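You operate a simulated robot arm through the tools that you are given. There is no shell and no other tool.

Carry out the task below with a simulated robot arm. There is one attempt and no reset: what you move stays moved.

Task
Soap the stain on the napkin on the mat with the blue brush.
Fine: take the soap from the soap tin; put the brush back and the lid on the tin again. Set down upright: blue brush. A coat counts when it lies all over at full strength: go over it till it gets no stronger.
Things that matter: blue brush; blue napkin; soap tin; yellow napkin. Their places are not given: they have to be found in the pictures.

It is judged by the outcome, as a careful person would: the job done as asked, and still so three seconds after it is handed in. It fails if anything else is knocked over, pushed out of place, dropped, spilled or broken. Lids that push on must go on centred and level and be pressed home; caps that screw on are set level and turned clockwise until they are tight. Flat cloth is picked up by pressing the open fingertips on it (5 to 10 N) and closing them slowly along it; thin cloth reads only 2 to 8 mm in the jaws.

Robot
A 7-joint arm with a two-finger parallel gripper, fixed in place. Base frame: the origin is at the foot of the arm, x ahead of it, y to its left, z up; the work surface is at about z = 0.903. Lengths are in m, angles in rad, forces in N, time in s.
With the tool pointing down near the work surface it reaches from about 0.24 to 0.68 m from the base axis. Its first joint turns from -1.152 to 1.152 rad. Payload 2.4 kg.
Tool frame: the origin (TCP) lies between the finger pads and is the grasp point; the fingertips stand 0.03 m ahead of it; z points along the fingers, y is the line along which they close. The gripper opens to 0.094 m. The fingers are 0.028 m wide and 0.01 m thick; the gripper's body (0.05 by 0.096 m) begins 0.055 m behind the TCP.
Orientation is told as [roll, pitch, yaw] about the base's x, y, z axes, in that order, counted from this pose: with the fingers straight down and closing along the base's y, the tool's x points along the base's -x, its y along +y and its z along -z.

Tools
- The arm moves only by the tool servo_tool. Its argument "plan" is a list of rows, each a list of 3 entries, a list of its own where there are three numbers: the shift along the base's x, y, z in cm, then the turn, a rotation vector about the base's x, y, z in degrees, then the gripper command, from -1 (shut) to 1 (fully open), values between in proportion. In form: [[[x, y, z], [ax, ay, az], gripper], ...]. A call has 1 to 20 rows; each row shifts and turns the commanded pose from where the row before left it. Each row takes 0.2 s and may step no farther than 0.05 m and 0.15 rad from the row before; otherwise, or with a gripper value out of range, the whole call is refused. Where a pose cannot be reached the arm comes as near as it can. A force on the tool above 40 N (or 10 N above the force at the start of the call, whichever is more), or a blocked arm, ends the call early, and 0.2 s more pass. The fingers move at their own pace (about 0.153 m/s each) and stop on an object; they squeeze with about 27 N. The grip force told is the motor's: it shows also when the fingers shut on nothing. Time passes only in rows, and 0.2 s behind the last, so rows that do not move let the fingers close. The reply holds the time, the measured pose of the TCP, the force on the tool along the base axes, the opening and the grip force, in the units named above and with some noise, with the torque about the TCP (base axes, N m) and any sound that the robot's microphone picked up.
- Cameras (640 x 400 px; columns grow to the right, rows downward): "scene" is fixed at [0.0596, 0.5, 1.4457]; the picture's right is [-0.54, -0.84, 0.00], its down [-0.41, 0.26, -0.87] and it looks along [0.73, -0.47, -0.49] (base axes); focal length 342 px, centre (320, 200). "wrist" rides on the gripper at [0.076, 0.014, -0.103] in the tool frame; the picture's right is [-0.18, 0.98, 0.00], its down [-0.75, -0.14, -0.64] and it looks along [-0.63, -0.12, 0.77] (tool axes); focal length 243 px, centre (320, 200).
- get_image(camera): a new picture of that camera. No time passes.
- pixel_to_xyz(camera, pixels): for up to 12 pixels [column, row] of the newest picture of that camera ("zoom" is the newest enlarged one), the place [x, y, z] in the base frame of the surface seen there, good to about 0.002 m, but the place of the scene camera against the robot may be out by one fixed shift of up to 0.018 m in any direction. No time passes.
- enlarge(camera, box): a new picture of the part [left, top, right, bottom] of that camera's present view, enlarged. No time passes.
- finish_job(): hands the job in; it is judged then, once.

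Leave the gripper open and the arm clear of the work at the hand-in unless told otherwise.

The tools are called as name(argument=value, ...) on one line, values as JSON. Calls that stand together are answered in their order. servo_tool: Moves the arm, as the interface text tells. Its arguments: {"type":"object","properties":{"plan":{"type":"array","items":{"type":"array"}}},"required":["plan"]} The other tools are called the same way: get_image (camera) takes a picture; pixel_to_xyz (camera, pixels) gives the place of the surface under pixels of a picture; enlarge (camera, box) takes an enlarged picture of a part of a camera's view; finish_job () hands the job in.

At the start:

```text
clock: 0.0
position: [0.4203, -0.0219, 1.2605]
ee_rot: [0.001, -0.001, 0.0]
wrist_force: [0.3, 0.0, -0.6]
torque: [-0.01, 0.02, 0.0]
finger_gap: 0.094
gripper_force: 0.0
```

scene: 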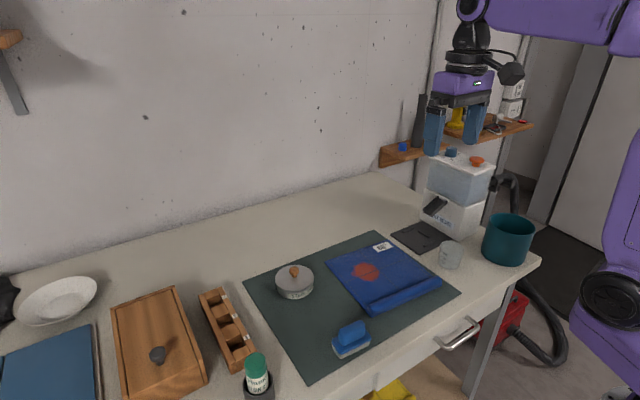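
wrist: 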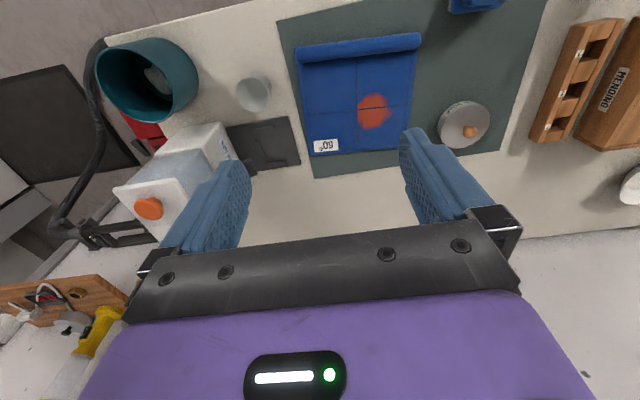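

I see a blue napkin with a red stain on the mat, a round tin with an orange-knobbed lid near (295,282), and the blue brush near (351,338). I'll take enlarged views to see the details.

enlarge(camera="scene", box=[240, 220, 480, 370])

enlarge(camera="wrist", box=[280, 0, 520, 150])

```text
2.67 times, centred on (360, 295) of scene
```

zoom: 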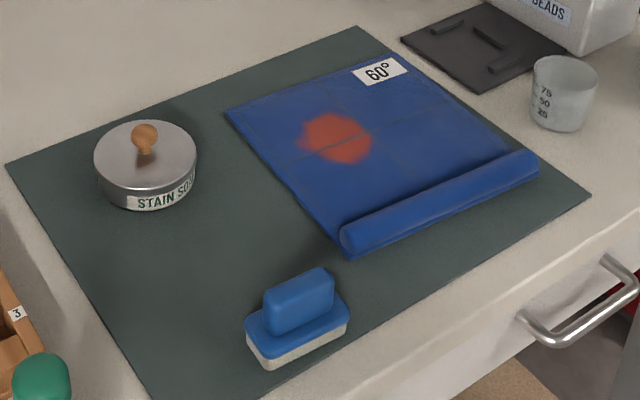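

```text
2.67 times, centred on (400, 75) of wrist
```

zoom: 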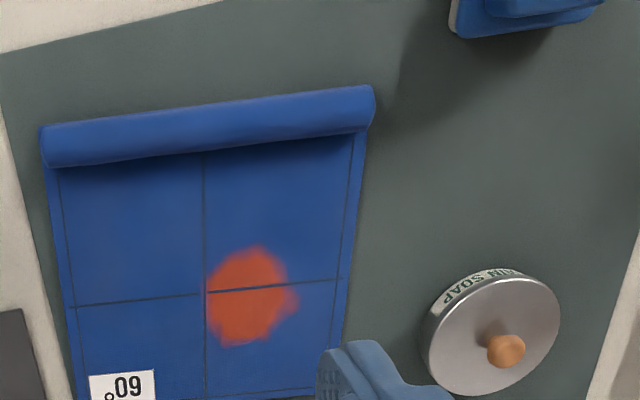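

Next I read positions of the lid knob, tin rim, stain edges and brush from both cameras, so I can find the scene camera's fixed shift.

get_image(camera="wrist")

pixel_to_xyz(camera="wrist", pixels=[[469, 131], [462, 110], [440, 125], [488, 118], [374, 111], [359, 110], [391, 112], [370, 93], [366, 128], [478, 3], [300, 75], [412, 50]])

enlarge(camera="scene", box=[240, 220, 480, 370])

pixel_to_xyz(camera="zoom", pixels=[[144, 132], [110, 150], [185, 150], [150, 180], [335, 138], [300, 130], [372, 142], [325, 113], [345, 162], [300, 285], [265, 320], [335, 310]])

```text
taken
```

wrist: 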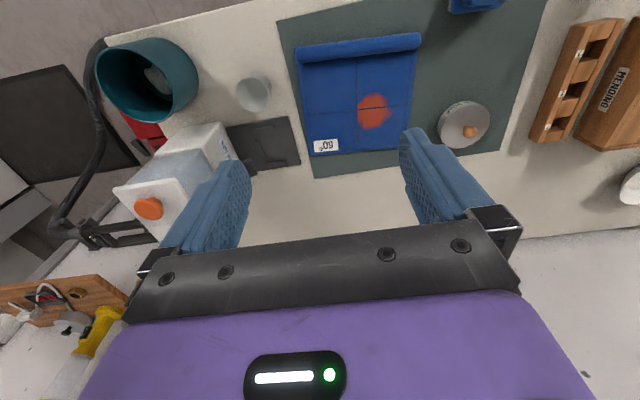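

```text
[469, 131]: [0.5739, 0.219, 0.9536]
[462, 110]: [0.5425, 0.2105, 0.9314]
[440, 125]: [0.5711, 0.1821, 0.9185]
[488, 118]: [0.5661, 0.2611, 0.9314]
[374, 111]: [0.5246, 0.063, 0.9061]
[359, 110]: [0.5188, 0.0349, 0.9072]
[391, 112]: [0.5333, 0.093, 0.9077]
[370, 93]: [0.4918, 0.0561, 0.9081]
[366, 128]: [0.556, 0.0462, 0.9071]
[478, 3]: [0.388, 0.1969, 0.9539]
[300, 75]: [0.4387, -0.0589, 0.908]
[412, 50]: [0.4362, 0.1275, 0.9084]
```

```text
2.67 times, centred on (360, 295) of scene
```

zoom: 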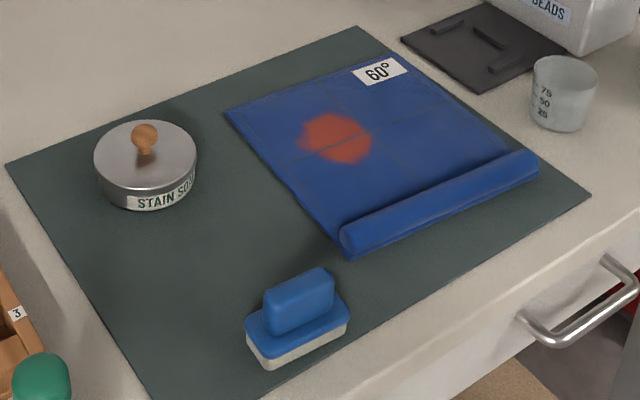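

```text
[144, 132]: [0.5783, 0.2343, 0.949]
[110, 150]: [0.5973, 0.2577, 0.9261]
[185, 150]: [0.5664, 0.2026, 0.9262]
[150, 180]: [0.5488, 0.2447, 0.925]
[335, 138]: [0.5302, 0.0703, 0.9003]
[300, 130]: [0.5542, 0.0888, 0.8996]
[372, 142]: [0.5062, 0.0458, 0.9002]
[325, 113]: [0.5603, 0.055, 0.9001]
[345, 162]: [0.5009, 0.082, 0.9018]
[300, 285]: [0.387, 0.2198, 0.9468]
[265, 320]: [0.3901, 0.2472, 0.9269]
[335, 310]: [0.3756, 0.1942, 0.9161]
```

The wrist view puts the knob near (0.574, 0.219, 0.954), the stain near (0.525, 0.062) and the brush near (0.385, 0.21). Next I move above the tin for a closer look.

servo_tool(plan=[[[1.69, 2.7, -1.9], [0, 0, 0], 1], [[1.69, 2.7, -1.9], [0, 0, 0], 1], [[1.69, 2.7, -1.9], [0, 0, 0], 1], [[1.69, 2.7, -1.9], [0, 0, 0], 1], [[1.69, 2.7, -1.9], [0, 0, 0], 1], [[1.69, 2.7, -1.9], [0, 0, 0], 1], [[1.69, 2.7, -1.9], [0, 0, 0], 1], [[1.69, 2.7, -1.9], [0, 0, 0], 1], [[1.69, 2.7, -1.9], [0, 0, 0], 1], [[0, 0, 0], [0, 0, 0], 1]])

get_image(camera="wrist")

get_image(camera="scene")

```text
clock: 2.2
position: [0.5723, 0.2213, 1.0911]
ee_rot: [0.001, 0.002, -0.002]
wrist_force: [0.9, -0.3, 0.2]
torque: [-0.01, -0.01, 0.02]
finger_gap: 0.0941
gripper_force: 0.0
```

```text
taken
```

wrist: 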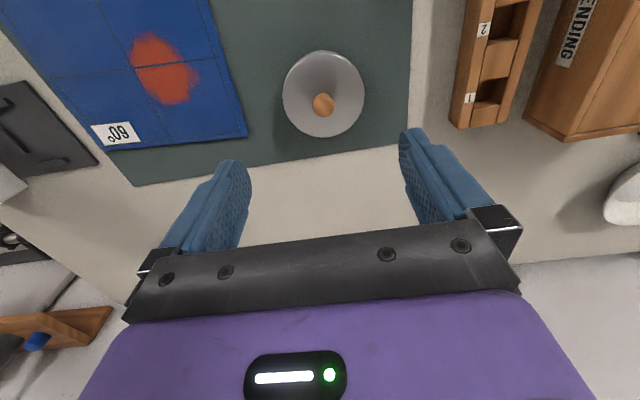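

```text
taken
```

scene: 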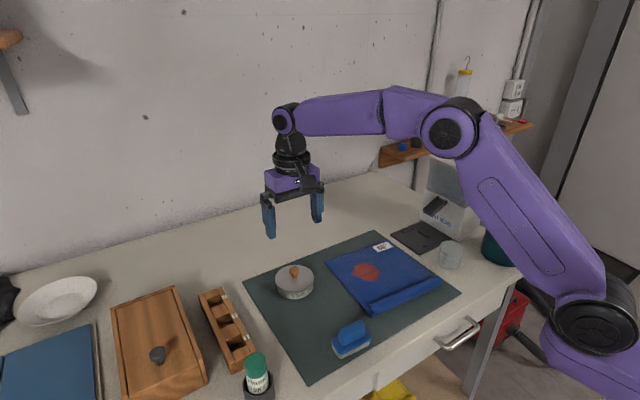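

The lid is at (323,94) in the wrist picture with the knob at (323,104). I measure the knob, the lid edges and the stain outline from here.

pixel_to_xyz(camera="wrist", pixels=[[323, 104], [318, 99], [330, 108], [286, 94], [361, 94], [322, 55], [322, 134], [300, 70], [165, 70], [148, 36], [170, 103], [134, 62]])

enlarge(camera="wrist", box=[240, 30, 400, 130])

```text
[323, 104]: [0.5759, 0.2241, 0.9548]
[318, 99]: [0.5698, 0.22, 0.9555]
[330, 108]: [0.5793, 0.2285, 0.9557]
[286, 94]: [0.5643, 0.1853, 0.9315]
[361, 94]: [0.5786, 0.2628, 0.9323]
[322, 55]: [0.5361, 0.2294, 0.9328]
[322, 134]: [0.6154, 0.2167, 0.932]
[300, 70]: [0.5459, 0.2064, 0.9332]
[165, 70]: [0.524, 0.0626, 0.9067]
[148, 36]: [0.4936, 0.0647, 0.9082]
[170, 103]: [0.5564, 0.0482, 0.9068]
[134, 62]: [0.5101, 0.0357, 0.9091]
```

```text
4.00 times, centred on (320, 80) of wrist
```

zoom: 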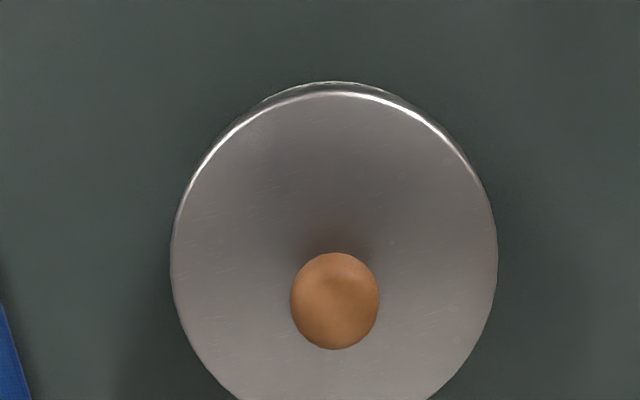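

Lid centre is (0.5755, 0.224), top at z≈0.932 and knob top at 0.956. I go down over the knob with the jaws half open, stopping at fingertip height of about 0.937.

servo_tool(plan=[[[0.15, 0.15, -3], [0, 0, 0], 0], [[0.17, 0.12, -3], [0, 0, 0], 0], [[0, 0, -3], [0, 0, 0], 0], [[0, 0, -2], [0, 0, 0], 0], [[0, 0, -1.4], [0, 0, 0], 0], [[0, 0, 0], [0, 0, 0], 0]])

get_image(camera="wrist")

```text
clock: 3.6
position: [0.5775, 0.2238, 0.9658]
ee_rot: [0.002, 0.0, 0.0]
wrist_force: [0.3, 0.5, -0.1]
torque: [-0.05, 0.01, -0.02]
finger_gap: 0.0472
gripper_force: 0.1
```

```text
taken
```

wrist: 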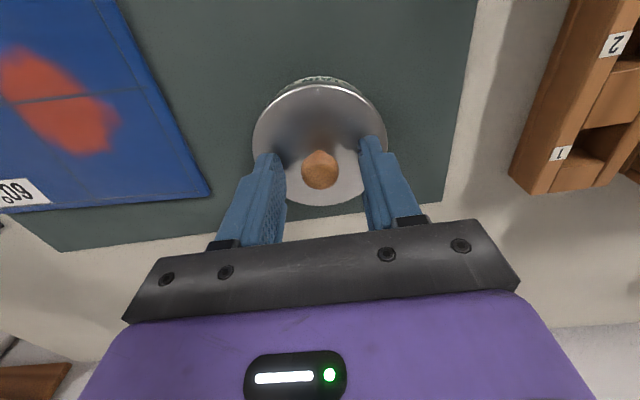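

The knob at (320,169) sits between the fingers. I shut the gripper on it without moving.

servo_tool(plan=[[[0, 0, 0], [0, 0, 0], -1], [[0, 0, 0], [0, 0, 0], -1], [[0, 0, 0], [0, 0, 0], -1]])

```text
clock: 4.4
position: [0.577, 0.2231, 0.9652]
ee_rot: [0.0, 0.0, 0.0]
wrist_force: [-0.6, 0.4, 0.1]
torque: [0.02, -0.02, -0.02]
finger_gap: 0.0209
gripper_force: 27.1
heard: snap
```

It gripped the knob at 20.9 mm and a snap was heard. I lift slowly in small steps and watch the force.

servo_tool(plan=[[[0, 0, 0.2], [0, 0, 0], -1], [[0, 0, 0.2], [0, 0, 0], -1], [[0, 0, 0.3], [0, 0, 0], -1], [[0, 0, 0.3], [0, 0, 0], -1]])

get_image(camera="wrist")

enlarge(camera="scene", box=[240, 230, 360, 305])

```text
clock: 5.4
position: [0.5752, 0.2247, 0.9768]
ee_rot: [-0.001, 0.001, 0.001]
wrist_force: [-0.3, -0.1, 0.7]
torque: [0.0, 0.01, 0.0]
finger_gap: 0.0228
gripper_force: 0.0
```

```text
taken
```

wrist: 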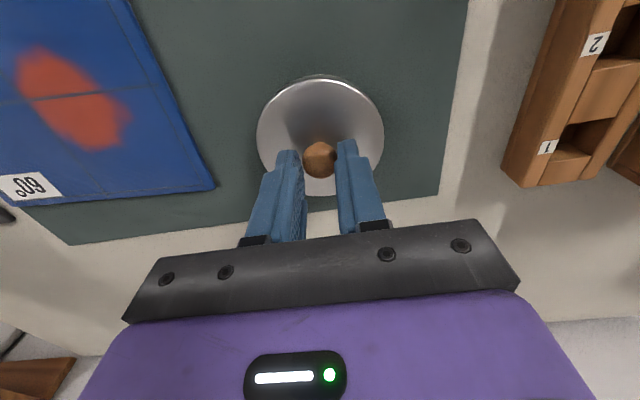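

```text
5.33 times, centred on (300, 268) of scene
```

zoom: 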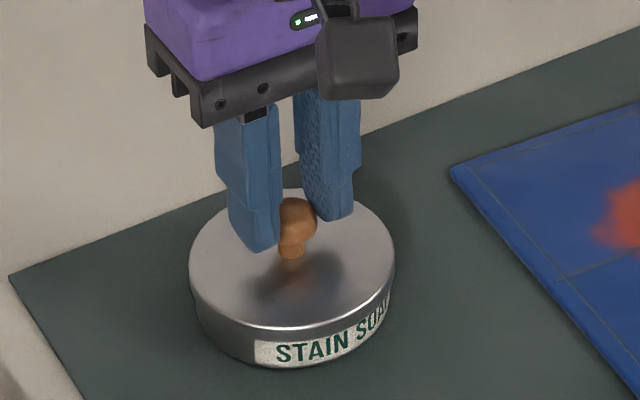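

The fingers read 22.8 mm with no grip force, and the lid appears not to have come up with them. I hold still for a moment with the shut command and read again.

servo_tool(plan=[[[0, 0, 0], [0, 0, 0], -1], [[0, 0, 0], [0, 0, 0], -1]])

enlarge(camera="scene", box=[240, 230, 360, 305])

```text
clock: 6.0
position: [0.5771, 0.2229, 0.9764]
ee_rot: [0.0, -0.001, -0.002]
wrist_force: [1.1, -0.2, 6.5]
torque: [0.23, 0.0, -0.04]
finger_gap: 0.021
gripper_force: 27.0
```

```text
5.33 times, centred on (300, 268) of scene
```

zoom: 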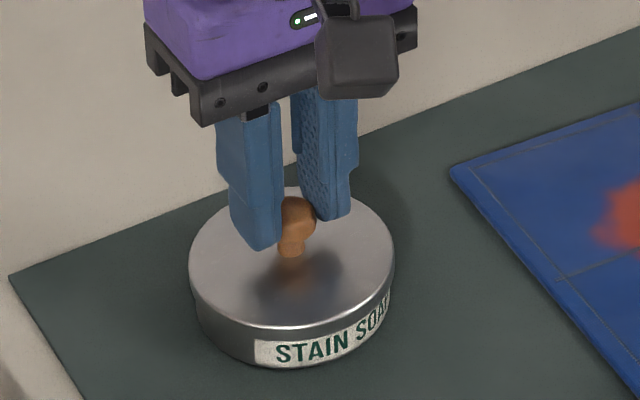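

The grip came back (21 mm, 27 N), but the fingertips are now about 1 cm higher on the knob. I open a little, go back down, and grip again lower, with a longer settle.

servo_tool(plan=[[[0, 0, 0], [0, 0, 0], 0], [[0, 0, 0], [0, 0, 0], 0], [[-0.1, 0, -0.7], [0, 0, 0], 0], [[0, 0, -0.4], [0, 0, 0], 0], [[0, 0, 0], [0, 0, 0], 0], [[0, 0, 0], [0, 0, 0], -1], [[0, 0, 0], [0, 0, 0], -1], [[0, 0, 0], [0, 0, 0], -1], [[0, 0, 0], [0, 0, 0], -1]])

```text
clock: 8.0
position: [0.5748, 0.2232, 0.9647]
ee_rot: [0.001, -0.001, 0.0]
wrist_force: [0.1, 0.1, 0.6]
torque: [0.02, 0.0, 0.01]
finger_gap: 0.0211
gripper_force: 27.0
```

The knob is gripped firmly again at 21.1 mm and 27 N. I raise it 0.4 cm and check that the grip holds.

servo_tool(plan=[[[0, 0, 0.2], [0, 0, 0], -1], [[0, 0, 0.2], [0, 0, 0], -1]])

enlarge(camera="scene", box=[240, 230, 360, 305])

```text
clock: 8.6
position: [0.5737, 0.2226, 0.9694]
ee_rot: [0.0, -0.001, -0.001]
wrist_force: [0.5, -0.2, -0.5]
torque: [0.0, 0.01, -0.02]
finger_gap: 0.0212
gripper_force: 26.8
```

```text
5.33 times, centred on (300, 268) of scene
```

zoom: 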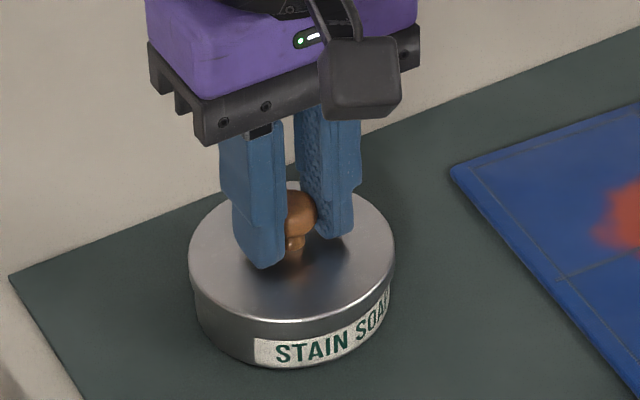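

The tool force stays low, and the lid rim looks slightly raised while the tin stays put. I lift another 3 cm slowly.

servo_tool(plan=[[[0, 0, 0.3], [0, 0, 0], -1], [[0, 0, 0.5], [0, 0, 0], -1], [[0, 0, 1], [0, 0, 0], -1], [[0, 0, 1.2], [0, 0, 0], -1]])

enlarge(camera="scene", box=[240, 230, 360, 305])

```text
clock: 9.6
position: [0.5753, 0.2239, 0.9998]
ee_rot: [-0.001, -0.001, 0.0]
wrist_force: [-0.4, -0.1, -0.5]
torque: [0.0, 0.02, 0.03]
finger_gap: 0.0208
gripper_force: 27.4
```

```text
5.33 times, centred on (300, 268) of scene
```

zoom: 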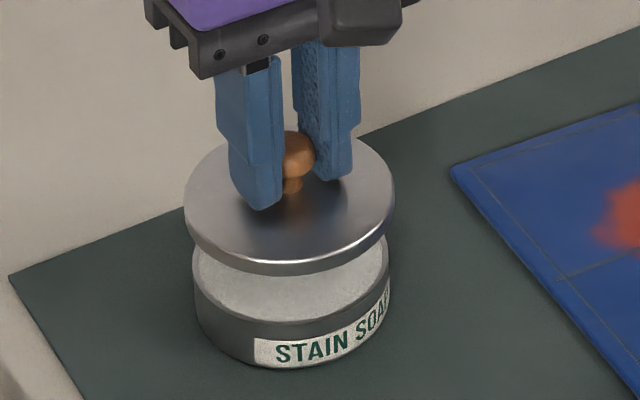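

The lid is off and hangs level, and the white soap surface shows in the tin. Now I check the free space between the brush and the tin where I could set the lid down.

servo_tool(plan=[[[-1, -0.2, 2], [0, 0, 0], -1], [[-2.5, -0.2, 1.5], [0, 0, 0], -1], [[-3, -0.2, 1.5], [0, 0, 0], -1], [[-3, 0, 1], [0, 0, 0], -1], [[0, 0, 0], [0, 0, 0], -1]])

get_image(camera="wrist")

get_image(camera="scene")

```text
clock: 10.8
position: [0.4799, 0.2173, 1.0595]
ee_rot: [0.001, 0.001, 0.001]
wrist_force: [0.9, -0.6, -0.7]
torque: [-0.02, 0.01, -0.02]
finger_gap: 0.0209
gripper_force: 27.1
```

```text
taken
```

wrist: 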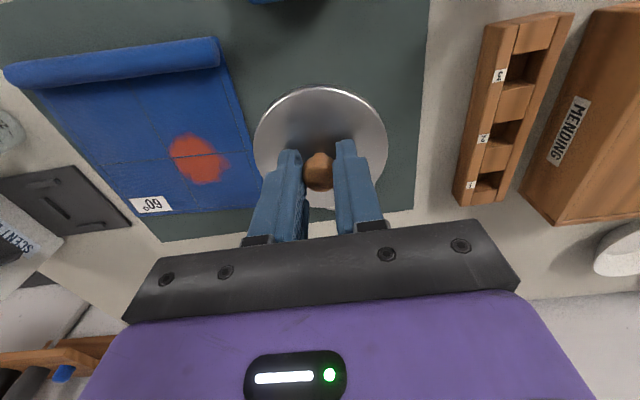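

```text
taken
```

scene: 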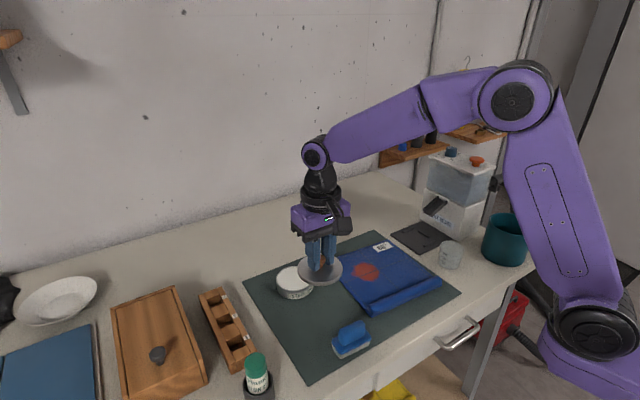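

I measure the mat edge, the brush corners and the tin rim to pick a safe spot for the lid.

pixel_to_xyz(camera="wrist", pixels=[[425, 100], [418, 160], [428, 20], [265, 2], [250, 100], [460, 200], [490, 30]])

pixel_to_xyz(camera="scene", pixels=[[333, 342], [340, 352], [369, 341], [352, 330], [345, 325], [368, 333], [295, 290], [258, 381]])

```text
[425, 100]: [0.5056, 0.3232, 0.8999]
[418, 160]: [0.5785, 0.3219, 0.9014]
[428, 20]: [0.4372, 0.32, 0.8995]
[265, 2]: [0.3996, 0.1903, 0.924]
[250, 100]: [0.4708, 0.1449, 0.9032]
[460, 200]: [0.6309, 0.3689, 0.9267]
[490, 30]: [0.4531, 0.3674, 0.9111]
```

```text
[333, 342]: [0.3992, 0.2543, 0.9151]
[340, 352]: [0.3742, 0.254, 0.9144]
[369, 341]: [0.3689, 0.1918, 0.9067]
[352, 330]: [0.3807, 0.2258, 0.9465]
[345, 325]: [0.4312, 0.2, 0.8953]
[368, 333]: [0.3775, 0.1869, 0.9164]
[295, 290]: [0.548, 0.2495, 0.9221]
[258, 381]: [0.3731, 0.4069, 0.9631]
```

The mat runs out to y≈0.32, so a clear spot for the lid is (0.48, 0.265), away from both the tin and the brush. I shift there and go down to just above where it should touch.

servo_tool(plan=[[[0, 2.4, 0], [0, 0, 0], -1], [[0, 2.4, -1], [0, 0, 0], -1], [[0, 0, -3], [0, 0, 0], -1], [[0, 0, -3], [0, 0, 0], -1], [[0, 0, -2.4], [0, 0, 0], -1], [[0, 0, 0], [0, 0, 0], -1]])

enlarge(camera="scene", box=[240, 250, 400, 350])

```text
clock: 12.2
position: [0.4798, 0.2664, 0.9655]
ee_rot: [0.001, 0.0, -0.002]
wrist_force: [0.1, -0.4, -0.3]
torque: [-0.03, -0.03, -0.01]
finger_gap: 0.021
gripper_force: 26.5
```

```text
4.00 times, centred on (320, 300) of scene
```

zoom: 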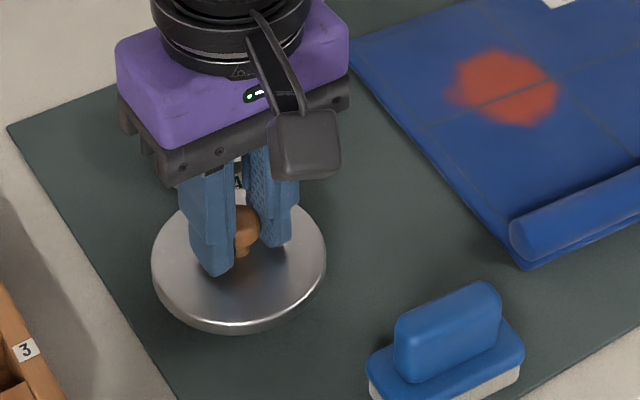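

The lid hangs level over the free mat. I lower it in small steps until it touches.

servo_tool(plan=[[[0, 0, -0.5], [0, 0, 0], -1], [[0, 0, -0.4], [0, 0, 0], -1], [[0, 0, -0.3], [0, 0, 0], -1], [[0, 0, -0.2], [0, 0, 0], -1]])

```text
clock: 13.2
position: [0.4788, 0.2652, 0.9519]
ee_rot: [0.001, 0.0, 0.0]
wrist_force: [-0.5, -0.4, -0.3]
torque: [0.01, -0.01, 0.01]
finger_gap: 0.021
gripper_force: 27.2
```

There's no contact yet at z=0.952, so I continue down in 1–2 mm steps.

servo_tool(plan=[[[0, 0, -0.2], [0, 0, 0], -1], [[0, 0, -0.2], [0, 0, 0], -1], [[0, 0, -0.2], [0, 0, 0], -1]])

```text
clock: 14.0
position: [0.4794, 0.2658, 0.9463]
ee_rot: [0.001, 0.0, -0.001]
wrist_force: [0.8, -0.3, 0.0]
torque: [-0.01, -0.01, -0.01]
finger_gap: 0.0207
gripper_force: 26.8
```

Still no contact at z=0.946. I keep going down in 1 mm steps.

servo_tool(plan=[[[0, 0, -0.1], [0, 0, 0], -1], [[0, 0, -0.1], [0, 0, 0], -1], [[0, 0, -0.1], [0, 0, 0], -1]])

enlarge(camera="scene", box=[240, 250, 400, 350])

```text
clock: 14.8
position: [0.4803, 0.2664, 0.9421]
ee_rot: [-0.001, 0.0, 0.0]
wrist_force: [-0.3, 0.6, -0.5]
torque: [0.01, -0.03, 0.01]
finger_gap: 0.0209
gripper_force: 27.1
```

```text
4.00 times, centred on (320, 300) of scene
```

zoom: 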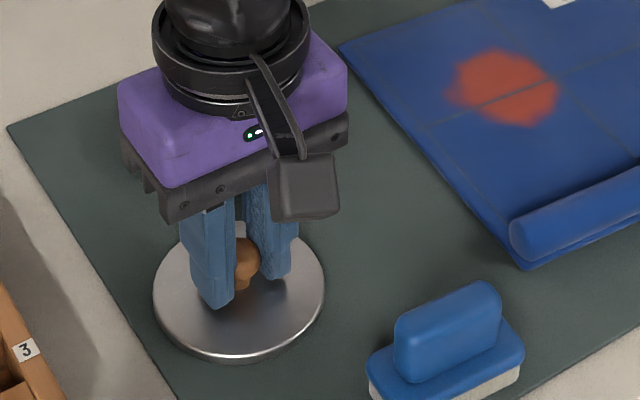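

It's nearly down. A few more 1 mm steps.

servo_tool(plan=[[[0, 0, -0.1], [0, 0, 0], -1], [[0, 0, -0.1], [0, 0, 0], -1], [[0, 0, -0.1], [0, 0, 0], -1]])

```text
clock: 15.6
position: [0.4808, 0.266, 0.9399]
ee_rot: [0.0, 0.0, 0.001]
wrist_force: [0.3, 0.1, 0.0]
torque: [0.0, 0.01, 0.0]
finger_gap: 0.0209
gripper_force: 26.7
```

Still no contact at z=0.940. Continuing.

servo_tool(plan=[[[0, 0, -0.1], [0, 0, 0], -1], [[0, 0, -0.1], [0, 0, 0], -1]])

enlarge(camera="scene", box=[260, 290, 340, 340])

get_image(camera="wrist")

```text
clock: 16.2
position: [0.4799, 0.2656, 0.9392]
ee_rot: [-0.002, 0.0, -0.002]
wrist_force: [-4.5, -2.2, 13.8]
torque: [-0.07, 0.18, 0.0]
finger_gap: 0.0209
gripper_force: 26.7
```

```text
8.00 times, centred on (300, 315) of scene
```

zoom: 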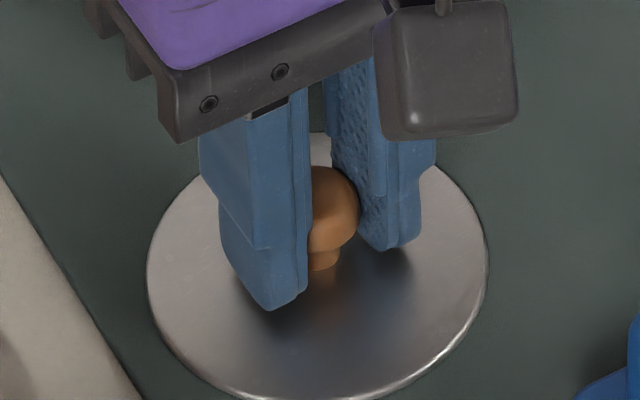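

```text
taken
```

wrist: 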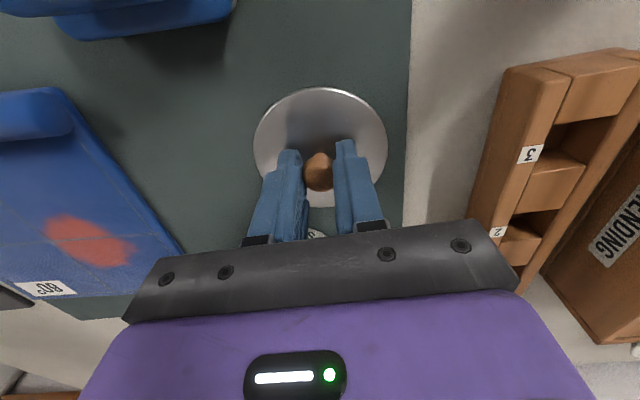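

Contact: 13.8 N upward at z≈0.939, so the lid is on the mat. I ease up 1 mm, open to half, and rise straight up.

servo_tool(plan=[[[0, 0, 0.1], [0, 0, 0], -1], [[0, 0, 0], [0, 0, 0], -0.3], [[0, 0, 0], [0, 0, 0], 0], [[0, 0, 0], [0, 0, 0], 0], [[0, 0, 2], [0, 0, 0], 0], [[0, 0, 4], [0, 0, 0], 0], [[0, 0, 4], [0, 0, 0], 0], [[0, 0, 0], [0, 0, 0], 0]])

get_image(camera="wrist")

get_image(camera="scene")

```text
clock: 18.0
position: [0.4795, 0.2636, 1.0388]
ee_rot: [-0.001, 0.0, 0.001]
wrist_force: [-1.2, -0.3, 0.3]
torque: [0.0, -0.03, 0.01]
finger_gap: 0.0471
gripper_force: 0.1
```

```text
taken
```

wrist: 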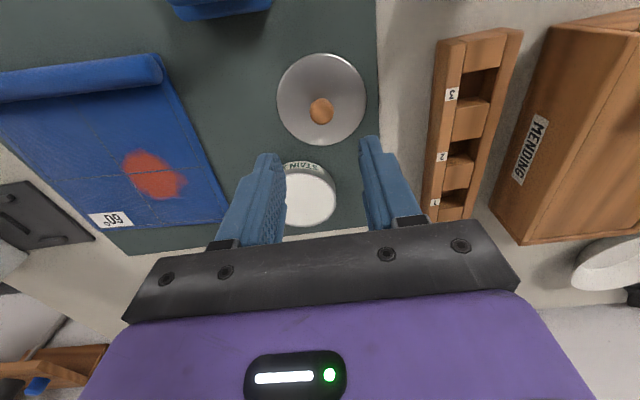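

```text
taken
```

scene: 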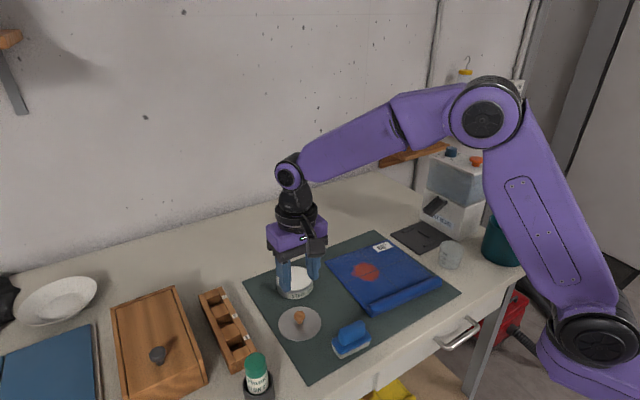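

The lid lies flat on the mat. I measure the tin's rim and soap level and the lid's centre.

pixel_to_xyz(camera="wrist", pixels=[[310, 200], [320, 190], [300, 210], [334, 197], [310, 176], [310, 224], [321, 112], [280, 98], [364, 98], [321, 56], [321, 142], [286, 168]])

enlarge(camera="wrist", box=[270, 150, 350, 230])

```text
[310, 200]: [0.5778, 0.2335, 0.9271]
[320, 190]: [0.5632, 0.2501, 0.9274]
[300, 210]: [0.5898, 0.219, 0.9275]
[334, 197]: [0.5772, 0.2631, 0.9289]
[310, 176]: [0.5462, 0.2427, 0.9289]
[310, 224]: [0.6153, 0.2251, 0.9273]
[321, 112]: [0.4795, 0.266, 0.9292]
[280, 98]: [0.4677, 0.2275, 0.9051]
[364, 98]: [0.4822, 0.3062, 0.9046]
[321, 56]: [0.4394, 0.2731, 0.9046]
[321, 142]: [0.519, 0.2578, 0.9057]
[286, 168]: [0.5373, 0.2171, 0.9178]
```

```text
5.00 times, centred on (310, 190) of wrist
```

zoom: 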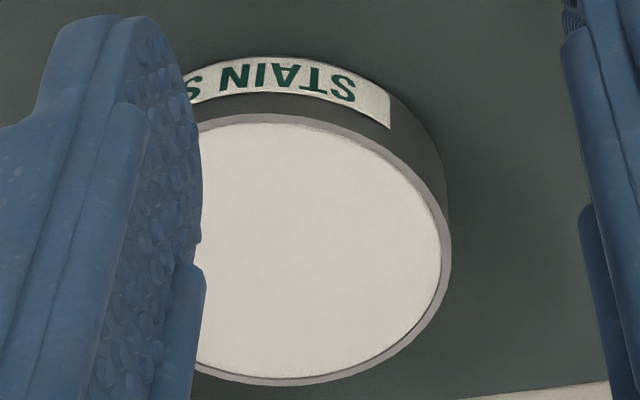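

The soap fills the tin nearly to the rim (z≈0.927), and the tin centre hasn't moved. I now move above the brush near (0.38, 0.213).

servo_tool(plan=[[[-3.3, -1.7, 0.4], [0, 0, 0], 1], [[-3.3, -1.7, 0.4], [0, 0, 0], 1], [[-3.4, -1.8, 0.4], [0, 0, 0], 1], [[0, 0, 0], [0, 0, 0], 1]])

get_image(camera="wrist")

enlarge(camera="scene", box=[280, 290, 400, 365])

```text
clock: 19.0
position: [0.379, 0.2111, 1.0495]
ee_rot: [0.0, 0.0, -0.002]
wrist_force: [0.3, -0.1, -0.5]
torque: [-0.02, 0.02, 0.0]
finger_gap: 0.0942
gripper_force: 0.1
```

```text
taken
```

wrist: 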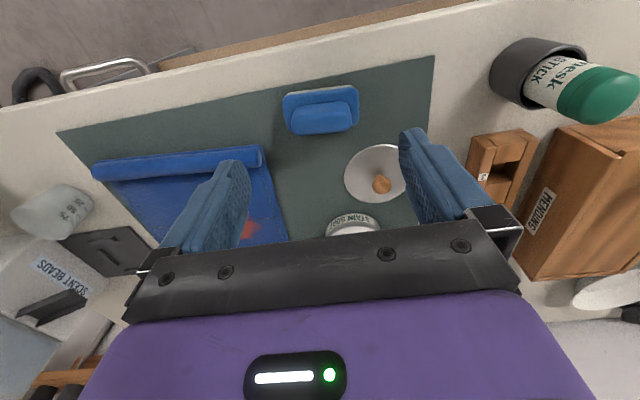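

```text
5.33 times, centred on (340, 328) of scene
```

zoom: 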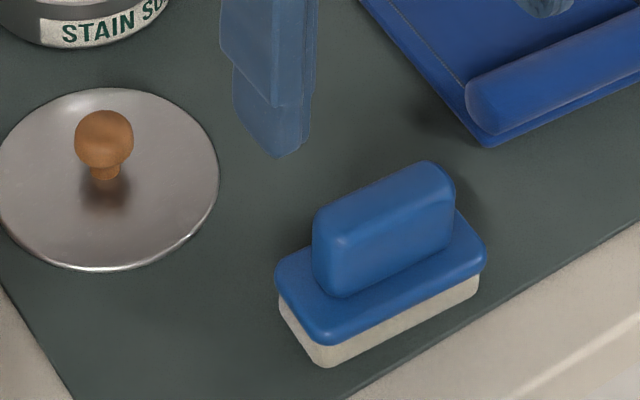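

The brush is at (320,110) in the wrist view, its long side nearly along y. I enlarge it and measure its corners.

enlarge(camera="wrist", box=[270, 70, 370, 150])

pixel_to_xyz(camera="wrist", pixels=[[295, 112], [347, 106], [322, 108], [322, 124], [296, 128], [350, 120], [287, 97], [356, 90], [320, 92], [289, 130], [357, 122], [322, 116]])

```text
5.00 times, centred on (320, 110) of wrist
```

zoom: 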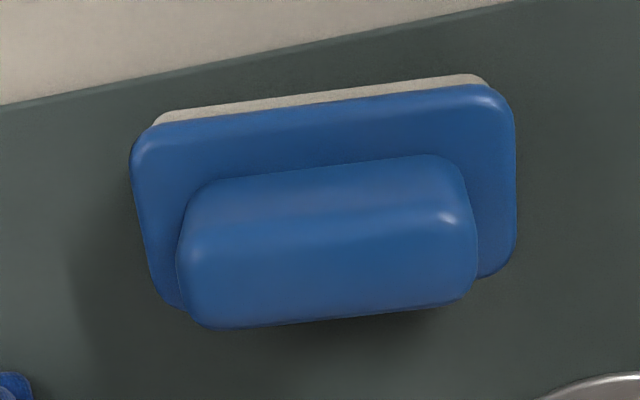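

```text
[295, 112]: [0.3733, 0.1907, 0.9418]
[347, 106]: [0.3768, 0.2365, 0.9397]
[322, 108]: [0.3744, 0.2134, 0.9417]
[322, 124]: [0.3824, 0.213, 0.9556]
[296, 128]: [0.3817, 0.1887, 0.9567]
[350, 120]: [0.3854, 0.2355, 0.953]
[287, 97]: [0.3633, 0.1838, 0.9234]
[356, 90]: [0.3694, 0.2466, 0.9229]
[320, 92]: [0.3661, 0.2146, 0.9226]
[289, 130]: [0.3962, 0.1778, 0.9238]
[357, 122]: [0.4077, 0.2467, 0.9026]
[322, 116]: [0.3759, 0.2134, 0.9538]
```

The handle runs about 5° off the y axis, centred near (0.3835, 0.213), with its top at 0.956 and the plate top at about 0.923. I turn the tool +85° so the jaws close across the handle's thickness, and move to its centre.

servo_tool(plan=[[[0.2, 0, 0], [0, 0, 8.5], 0.4], [[0.2, 0, 0], [0, 0, 8.5], 0.4], [[0, 0, 0], [0, 0, 8.5], 0.4], [[0, 0, 0], [0, 0, 8.5], 0.4], [[0, 0, 0], [0, 0, 8.5], 0.4], [[0, 0, 0], [0, 0, 8.5], 0.4], [[0, 0, 0], [0, 0, 8.5], 0.4], [[0, 0, 0], [0, 0, 8.5], 0.4], [[0, 0, 0], [0, 0, 8.5], 0.4], [[0, 0, 0], [0, 0, 8.5], 0.4], [[0, 0, -2], [0, 0, 0], 0.4], [[0, 0, 0], [0, 0, 0], 0.4]])

get_image(camera="wrist")

get_image(camera="scene")

```text
clock: 21.6
position: [0.3845, 0.2133, 1.0299]
ee_rot: [0.0, -0.001, 1.483]
wrist_force: [-0.2, -0.2, -0.3]
torque: [-0.02, 0.02, 0.01]
finger_gap: 0.0659
gripper_force: 0.2
```

```text
taken
```

wrist: 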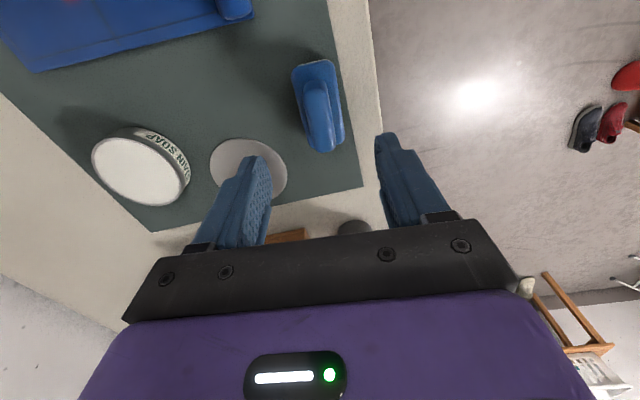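

```text
taken
```

scene: 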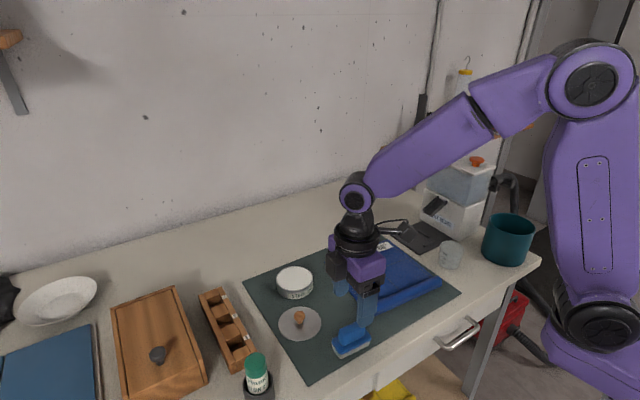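

The jaws now straddle the brush. I re-measure the handle from this side view.

enlarge(camera="wrist", box=[270, 50, 370, 160])

pixel_to_xyz(camera="wrist", pixels=[[311, 90], [324, 90], [309, 120], [316, 145], [332, 145], [328, 120], [318, 100], [322, 130], [320, 84], [299, 105], [340, 100], [320, 64]])

```text
3.64 times, centred on (320, 105) of wrist
```

zoom: 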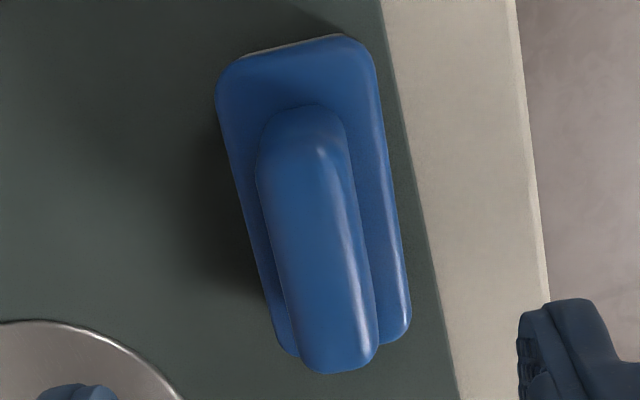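

```text
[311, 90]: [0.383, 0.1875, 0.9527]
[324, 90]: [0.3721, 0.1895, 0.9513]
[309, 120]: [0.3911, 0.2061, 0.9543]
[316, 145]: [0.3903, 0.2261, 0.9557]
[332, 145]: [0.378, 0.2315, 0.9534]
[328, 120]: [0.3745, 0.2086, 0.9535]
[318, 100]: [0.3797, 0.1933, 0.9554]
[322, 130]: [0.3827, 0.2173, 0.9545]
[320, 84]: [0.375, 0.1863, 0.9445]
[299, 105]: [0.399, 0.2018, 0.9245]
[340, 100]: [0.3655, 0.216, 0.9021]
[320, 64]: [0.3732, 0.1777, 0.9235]
```

The handle centre is about (0.382, 0.2125), in line with the jaws. I go down so the fingertips end just above the plate (TCP z≈0.957).

servo_tool(plan=[[[-0.1, 0, -2.5], [0, 0, -1], 0.2], [[0, 0, -2.5], [0, 0, 0], 0.2], [[0, 0, -1.6], [0, 0, 0], 0.2], [[0, 0, -0.6], [0, 0, 0], 0.2], [[0, 0, 0], [0, 0, 0], 0.2]])

enlarge(camera="scene", box=[280, 290, 400, 365])

get_image(camera="wrist")

```text
clock: 22.8
position: [0.3824, 0.2136, 0.9575]
ee_rot: [-0.001, 0.001, 1.467]
wrist_force: [0.0, 0.1, -0.3]
torque: [0.0, 0.0, -0.01]
finger_gap: 0.0566
gripper_force: 0.1
```

```text
5.33 times, centred on (340, 328) of scene
```

zoom: 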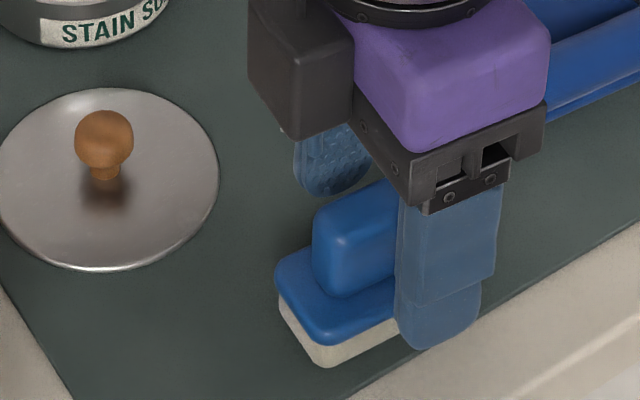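

```text
taken
```

wrist: 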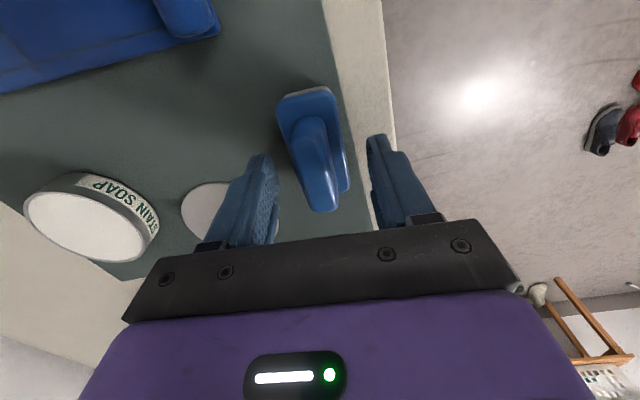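

The fingers straddle the handle without touching it. I close them on it.

servo_tool(plan=[[[0, 0, 0], [0, 0, 0], -0.2], [[0, 0, 0], [0, 0, 0], -0.5], [[0, 0, 0], [0, 0, 0], -1], [[0, 0, 0], [0, 0, 0], -1], [[0, 0, 0], [0, 0, 0], -1]])

get_image(camera="wrist")

enlarge(camera="scene", box=[280, 290, 400, 365])

```text
clock: 24.0
position: [0.3821, 0.213, 0.9586]
ee_rot: [-0.001, 0.0, 1.464]
wrist_force: [0.6, -0.7, 4.7]
torque: [0.14, -0.05, -0.07]
finger_gap: 0.0182
gripper_force: 27.1
```

```text
taken
```

wrist: 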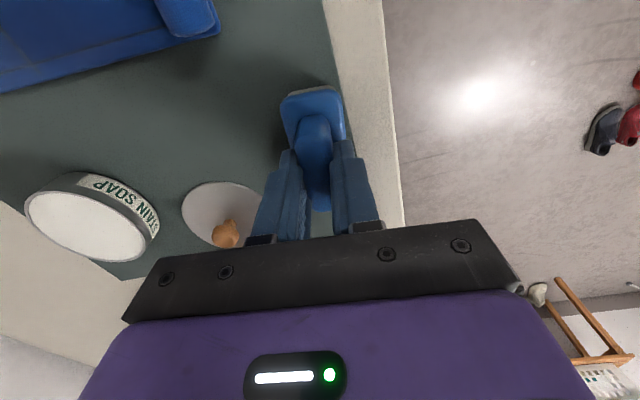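

```text
5.33 times, centred on (340, 328) of scene
```

zoom: 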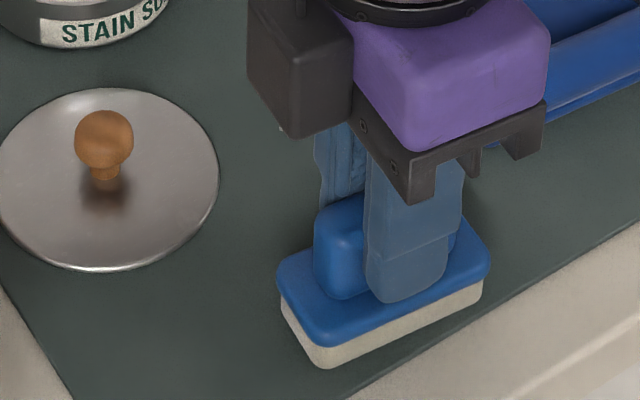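

The brush is gripped well (18.2 mm, 27 N). I note this commanded pose, about (0.3826, 0.2138, 0.9585), as its home. I lift straight up and carry it above the tin at a safe height.

servo_tool(plan=[[[0, 0, 0.5], [0, 0, 0], -1], [[0, 0, 2], [0, 0, 0], -1], [[0, 0, 3], [0, 0, 0], -1], [[0, 0, 2.5], [0, 0, 0], -1], [[3.8, 0.2, 0], [0, 0, 0], -1], [[3.9, 0.2, 0], [0, 0, 0], -1], [[3.9, 0.2, 0], [0, 0, 0], -1], [[3.9, 0.2, 0], [0, 0, 0], -1], [[3.8, 0.1, 0], [0, 0, 0], -1], [[0, 0, 0], [0, 0, 0], -1]])

get_image(camera="wrist")

enlarge(camera="scene", box=[220, 190, 380, 310])

```text
clock: 26.2
position: [0.5752, 0.2229, 1.0387]
ee_rot: [0.0, 0.002, 1.465]
wrist_force: [0.2, -0.6, -0.2]
torque: [0.03, 0.01, -0.02]
finger_gap: 0.0183
gripper_force: 27.2
```

```text
taken
```

wrist: 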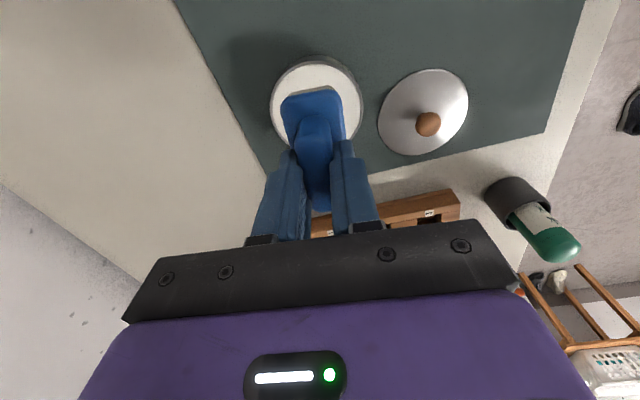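

```text
3.33 times, centred on (300, 250) of scene
```

zoom: 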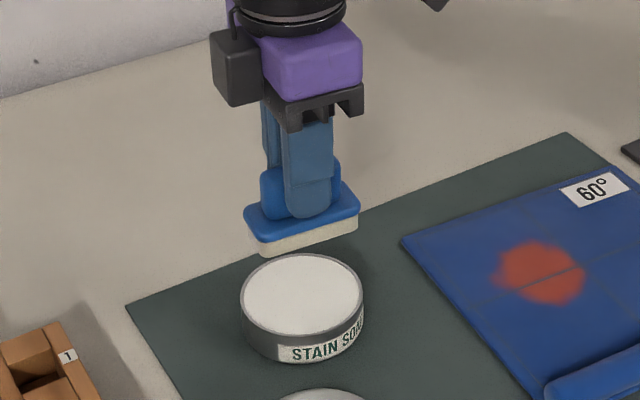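

The brush hangs over the tin. I compare brush and tin positions from both cameras to centre it.

pixel_to_xyz(camera="zoom", pixels=[[247, 213], [265, 236], [357, 208], [346, 184], [243, 297], [361, 292], [304, 257], [302, 330]])

pixel_to_xyz(camera="wrist", pixels=[[310, 92], [287, 100], [336, 94], [340, 120], [288, 125], [272, 100], [360, 100], [316, 62], [320, 160]])

```text
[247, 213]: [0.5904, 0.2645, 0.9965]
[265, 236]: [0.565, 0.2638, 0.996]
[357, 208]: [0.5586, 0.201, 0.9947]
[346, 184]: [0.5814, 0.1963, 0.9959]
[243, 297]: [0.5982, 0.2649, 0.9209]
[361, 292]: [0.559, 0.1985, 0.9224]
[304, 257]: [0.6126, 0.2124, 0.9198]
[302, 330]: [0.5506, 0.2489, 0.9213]
```

```text
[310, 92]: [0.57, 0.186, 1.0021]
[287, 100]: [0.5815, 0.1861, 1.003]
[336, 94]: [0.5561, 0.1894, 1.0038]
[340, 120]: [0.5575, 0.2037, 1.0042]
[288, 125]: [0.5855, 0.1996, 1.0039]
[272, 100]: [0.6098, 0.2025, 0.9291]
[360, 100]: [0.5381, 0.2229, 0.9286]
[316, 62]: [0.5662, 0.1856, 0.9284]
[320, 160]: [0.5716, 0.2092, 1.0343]
```

The brush sits about 3 mm short in x; y is centred. I shift +0.3 cm in x and go down to just above the soap.

servo_tool(plan=[[[0.3, 0, -2], [0, 0, 0], -1], [[0, 0, -2], [0, 0, 0], -1], [[0, 0, -1], [0, 0, 0], -1], [[0, 0, -0.3], [0, 0, 0], -1], [[0, 0, 0], [0, 0, 0], -1]])

enlarge(camera="scene", box=[240, 220, 360, 310])

get_image(camera="wrist")

```text
clock: 27.4
position: [0.5792, 0.2227, 0.9848]
ee_rot: [0.0, 0.001, 1.466]
wrist_force: [0.0, -0.5, -1.5]
torque: [-0.01, -0.01, -0.01]
finger_gap: 0.0179
gripper_force: 26.9
```

```text
4.44 times, centred on (300, 265) of scene
```

zoom: 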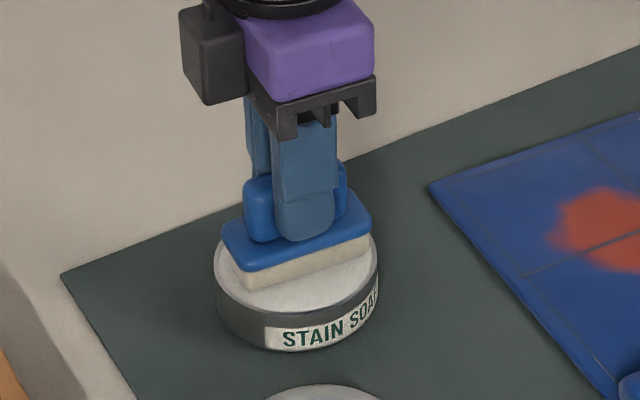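

```text
taken
```

wrist: 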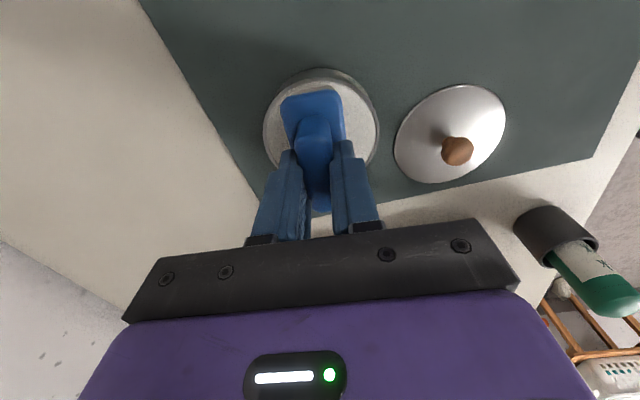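

I check the centring again by measurement before touching the soap.

pixel_to_xyz(camera="wrist", pixels=[[284, 106], [340, 104], [285, 130], [344, 125], [312, 93], [266, 120], [376, 120], [316, 78]])

pixel_to_xyz(camera="zoom", pixels=[[224, 235], [245, 266], [369, 235], [350, 200], [217, 270], [376, 270], [297, 309], [247, 285], [369, 254]])

```text
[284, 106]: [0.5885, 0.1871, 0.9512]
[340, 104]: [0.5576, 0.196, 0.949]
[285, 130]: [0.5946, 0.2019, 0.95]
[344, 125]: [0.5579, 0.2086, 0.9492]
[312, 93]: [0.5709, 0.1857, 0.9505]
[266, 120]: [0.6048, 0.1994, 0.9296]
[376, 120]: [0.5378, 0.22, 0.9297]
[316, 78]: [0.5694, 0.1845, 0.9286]
```

```text
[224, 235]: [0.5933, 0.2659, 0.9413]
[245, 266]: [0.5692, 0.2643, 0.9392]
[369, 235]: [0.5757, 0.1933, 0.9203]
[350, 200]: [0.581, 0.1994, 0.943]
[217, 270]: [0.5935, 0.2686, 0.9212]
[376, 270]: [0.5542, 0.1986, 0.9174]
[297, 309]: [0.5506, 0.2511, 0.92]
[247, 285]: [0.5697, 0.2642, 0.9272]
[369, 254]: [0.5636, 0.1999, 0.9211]
```

It's centred to within 1–2 mm. I lower the brush into the soap in 1 mm steps.

servo_tool(plan=[[[0, 0, -0.1], [0, 0, 0], -1], [[0, 0, -0.1], [0, 0, 0], -1], [[0, 0, -0.1], [0, 0, 0], -1]])

```text
clock: 28.2
position: [0.5791, 0.2226, 0.9842]
ee_rot: [-0.002, -0.001, 1.465]
wrist_force: [-4.4, -1.4, 16.4]
torque: [0.1, 0.26, 0.03]
finger_gap: 0.018
gripper_force: 27.1
```

Contact at 16 N. I ease 1 mm, hold in light contact for a moment with a tiny swirl, then lift off to see whether the bristles took soap.

servo_tool(plan=[[[0, 0, 0.1], [0, 0, 0], -1], [[0, 0, 0], [0, 0, 0], -1], [[0.1, 0, 0], [0, 0, 0], -1], [[-0.1, 0, 0], [0, 0, 0], -1], [[0, 0, 0], [0, 0, 0], -1]])

```text
clock: 29.4
position: [0.5794, 0.2236, 0.9842]
ee_rot: [-0.003, -0.003, 1.466]
wrist_force: [1.5, 2.5, 14.2]
torque: [0.32, -0.06, 0.01]
finger_gap: 0.0181
gripper_force: 26.5
```

Still in contact at 14 N. I lift off 5 cm and look at the bristles and the tin.

servo_tool(plan=[[[0, 0, 0.5], [0, 0, 0], -1], [[0, 0, 2], [0, 0, 0], -1], [[0, 0, 2.5], [0, 0, 0], -1], [[0, 0, 0], [0, 0, 0], -1]])

enlarge(camera="scene", box=[240, 200, 360, 310])

get_image(camera="wrist")

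```text
clock: 30.4
position: [0.5779, 0.2227, 1.0314]
ee_rot: [-0.001, 0.001, 1.463]
wrist_force: [-0.3, 0.1, -0.1]
torque: [0.01, 0.01, 0.02]
finger_gap: 0.0182
gripper_force: 26.9
```

```text
3.64 times, centred on (300, 255) of scene
```

zoom: 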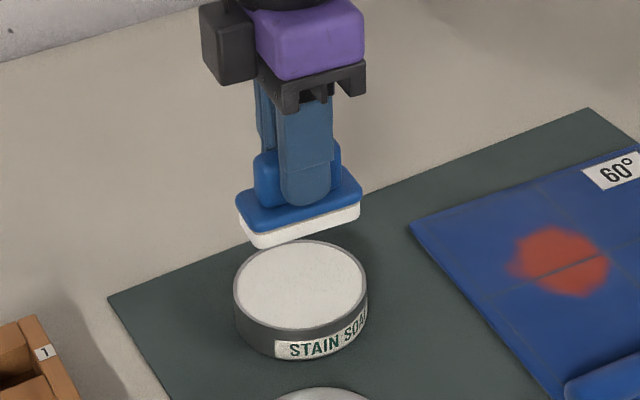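

```text
taken
```

wrist: 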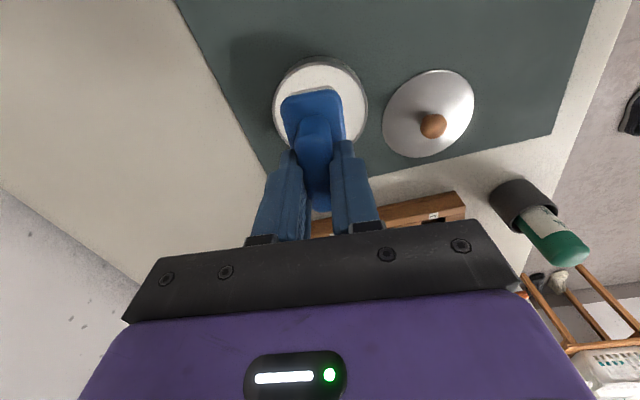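

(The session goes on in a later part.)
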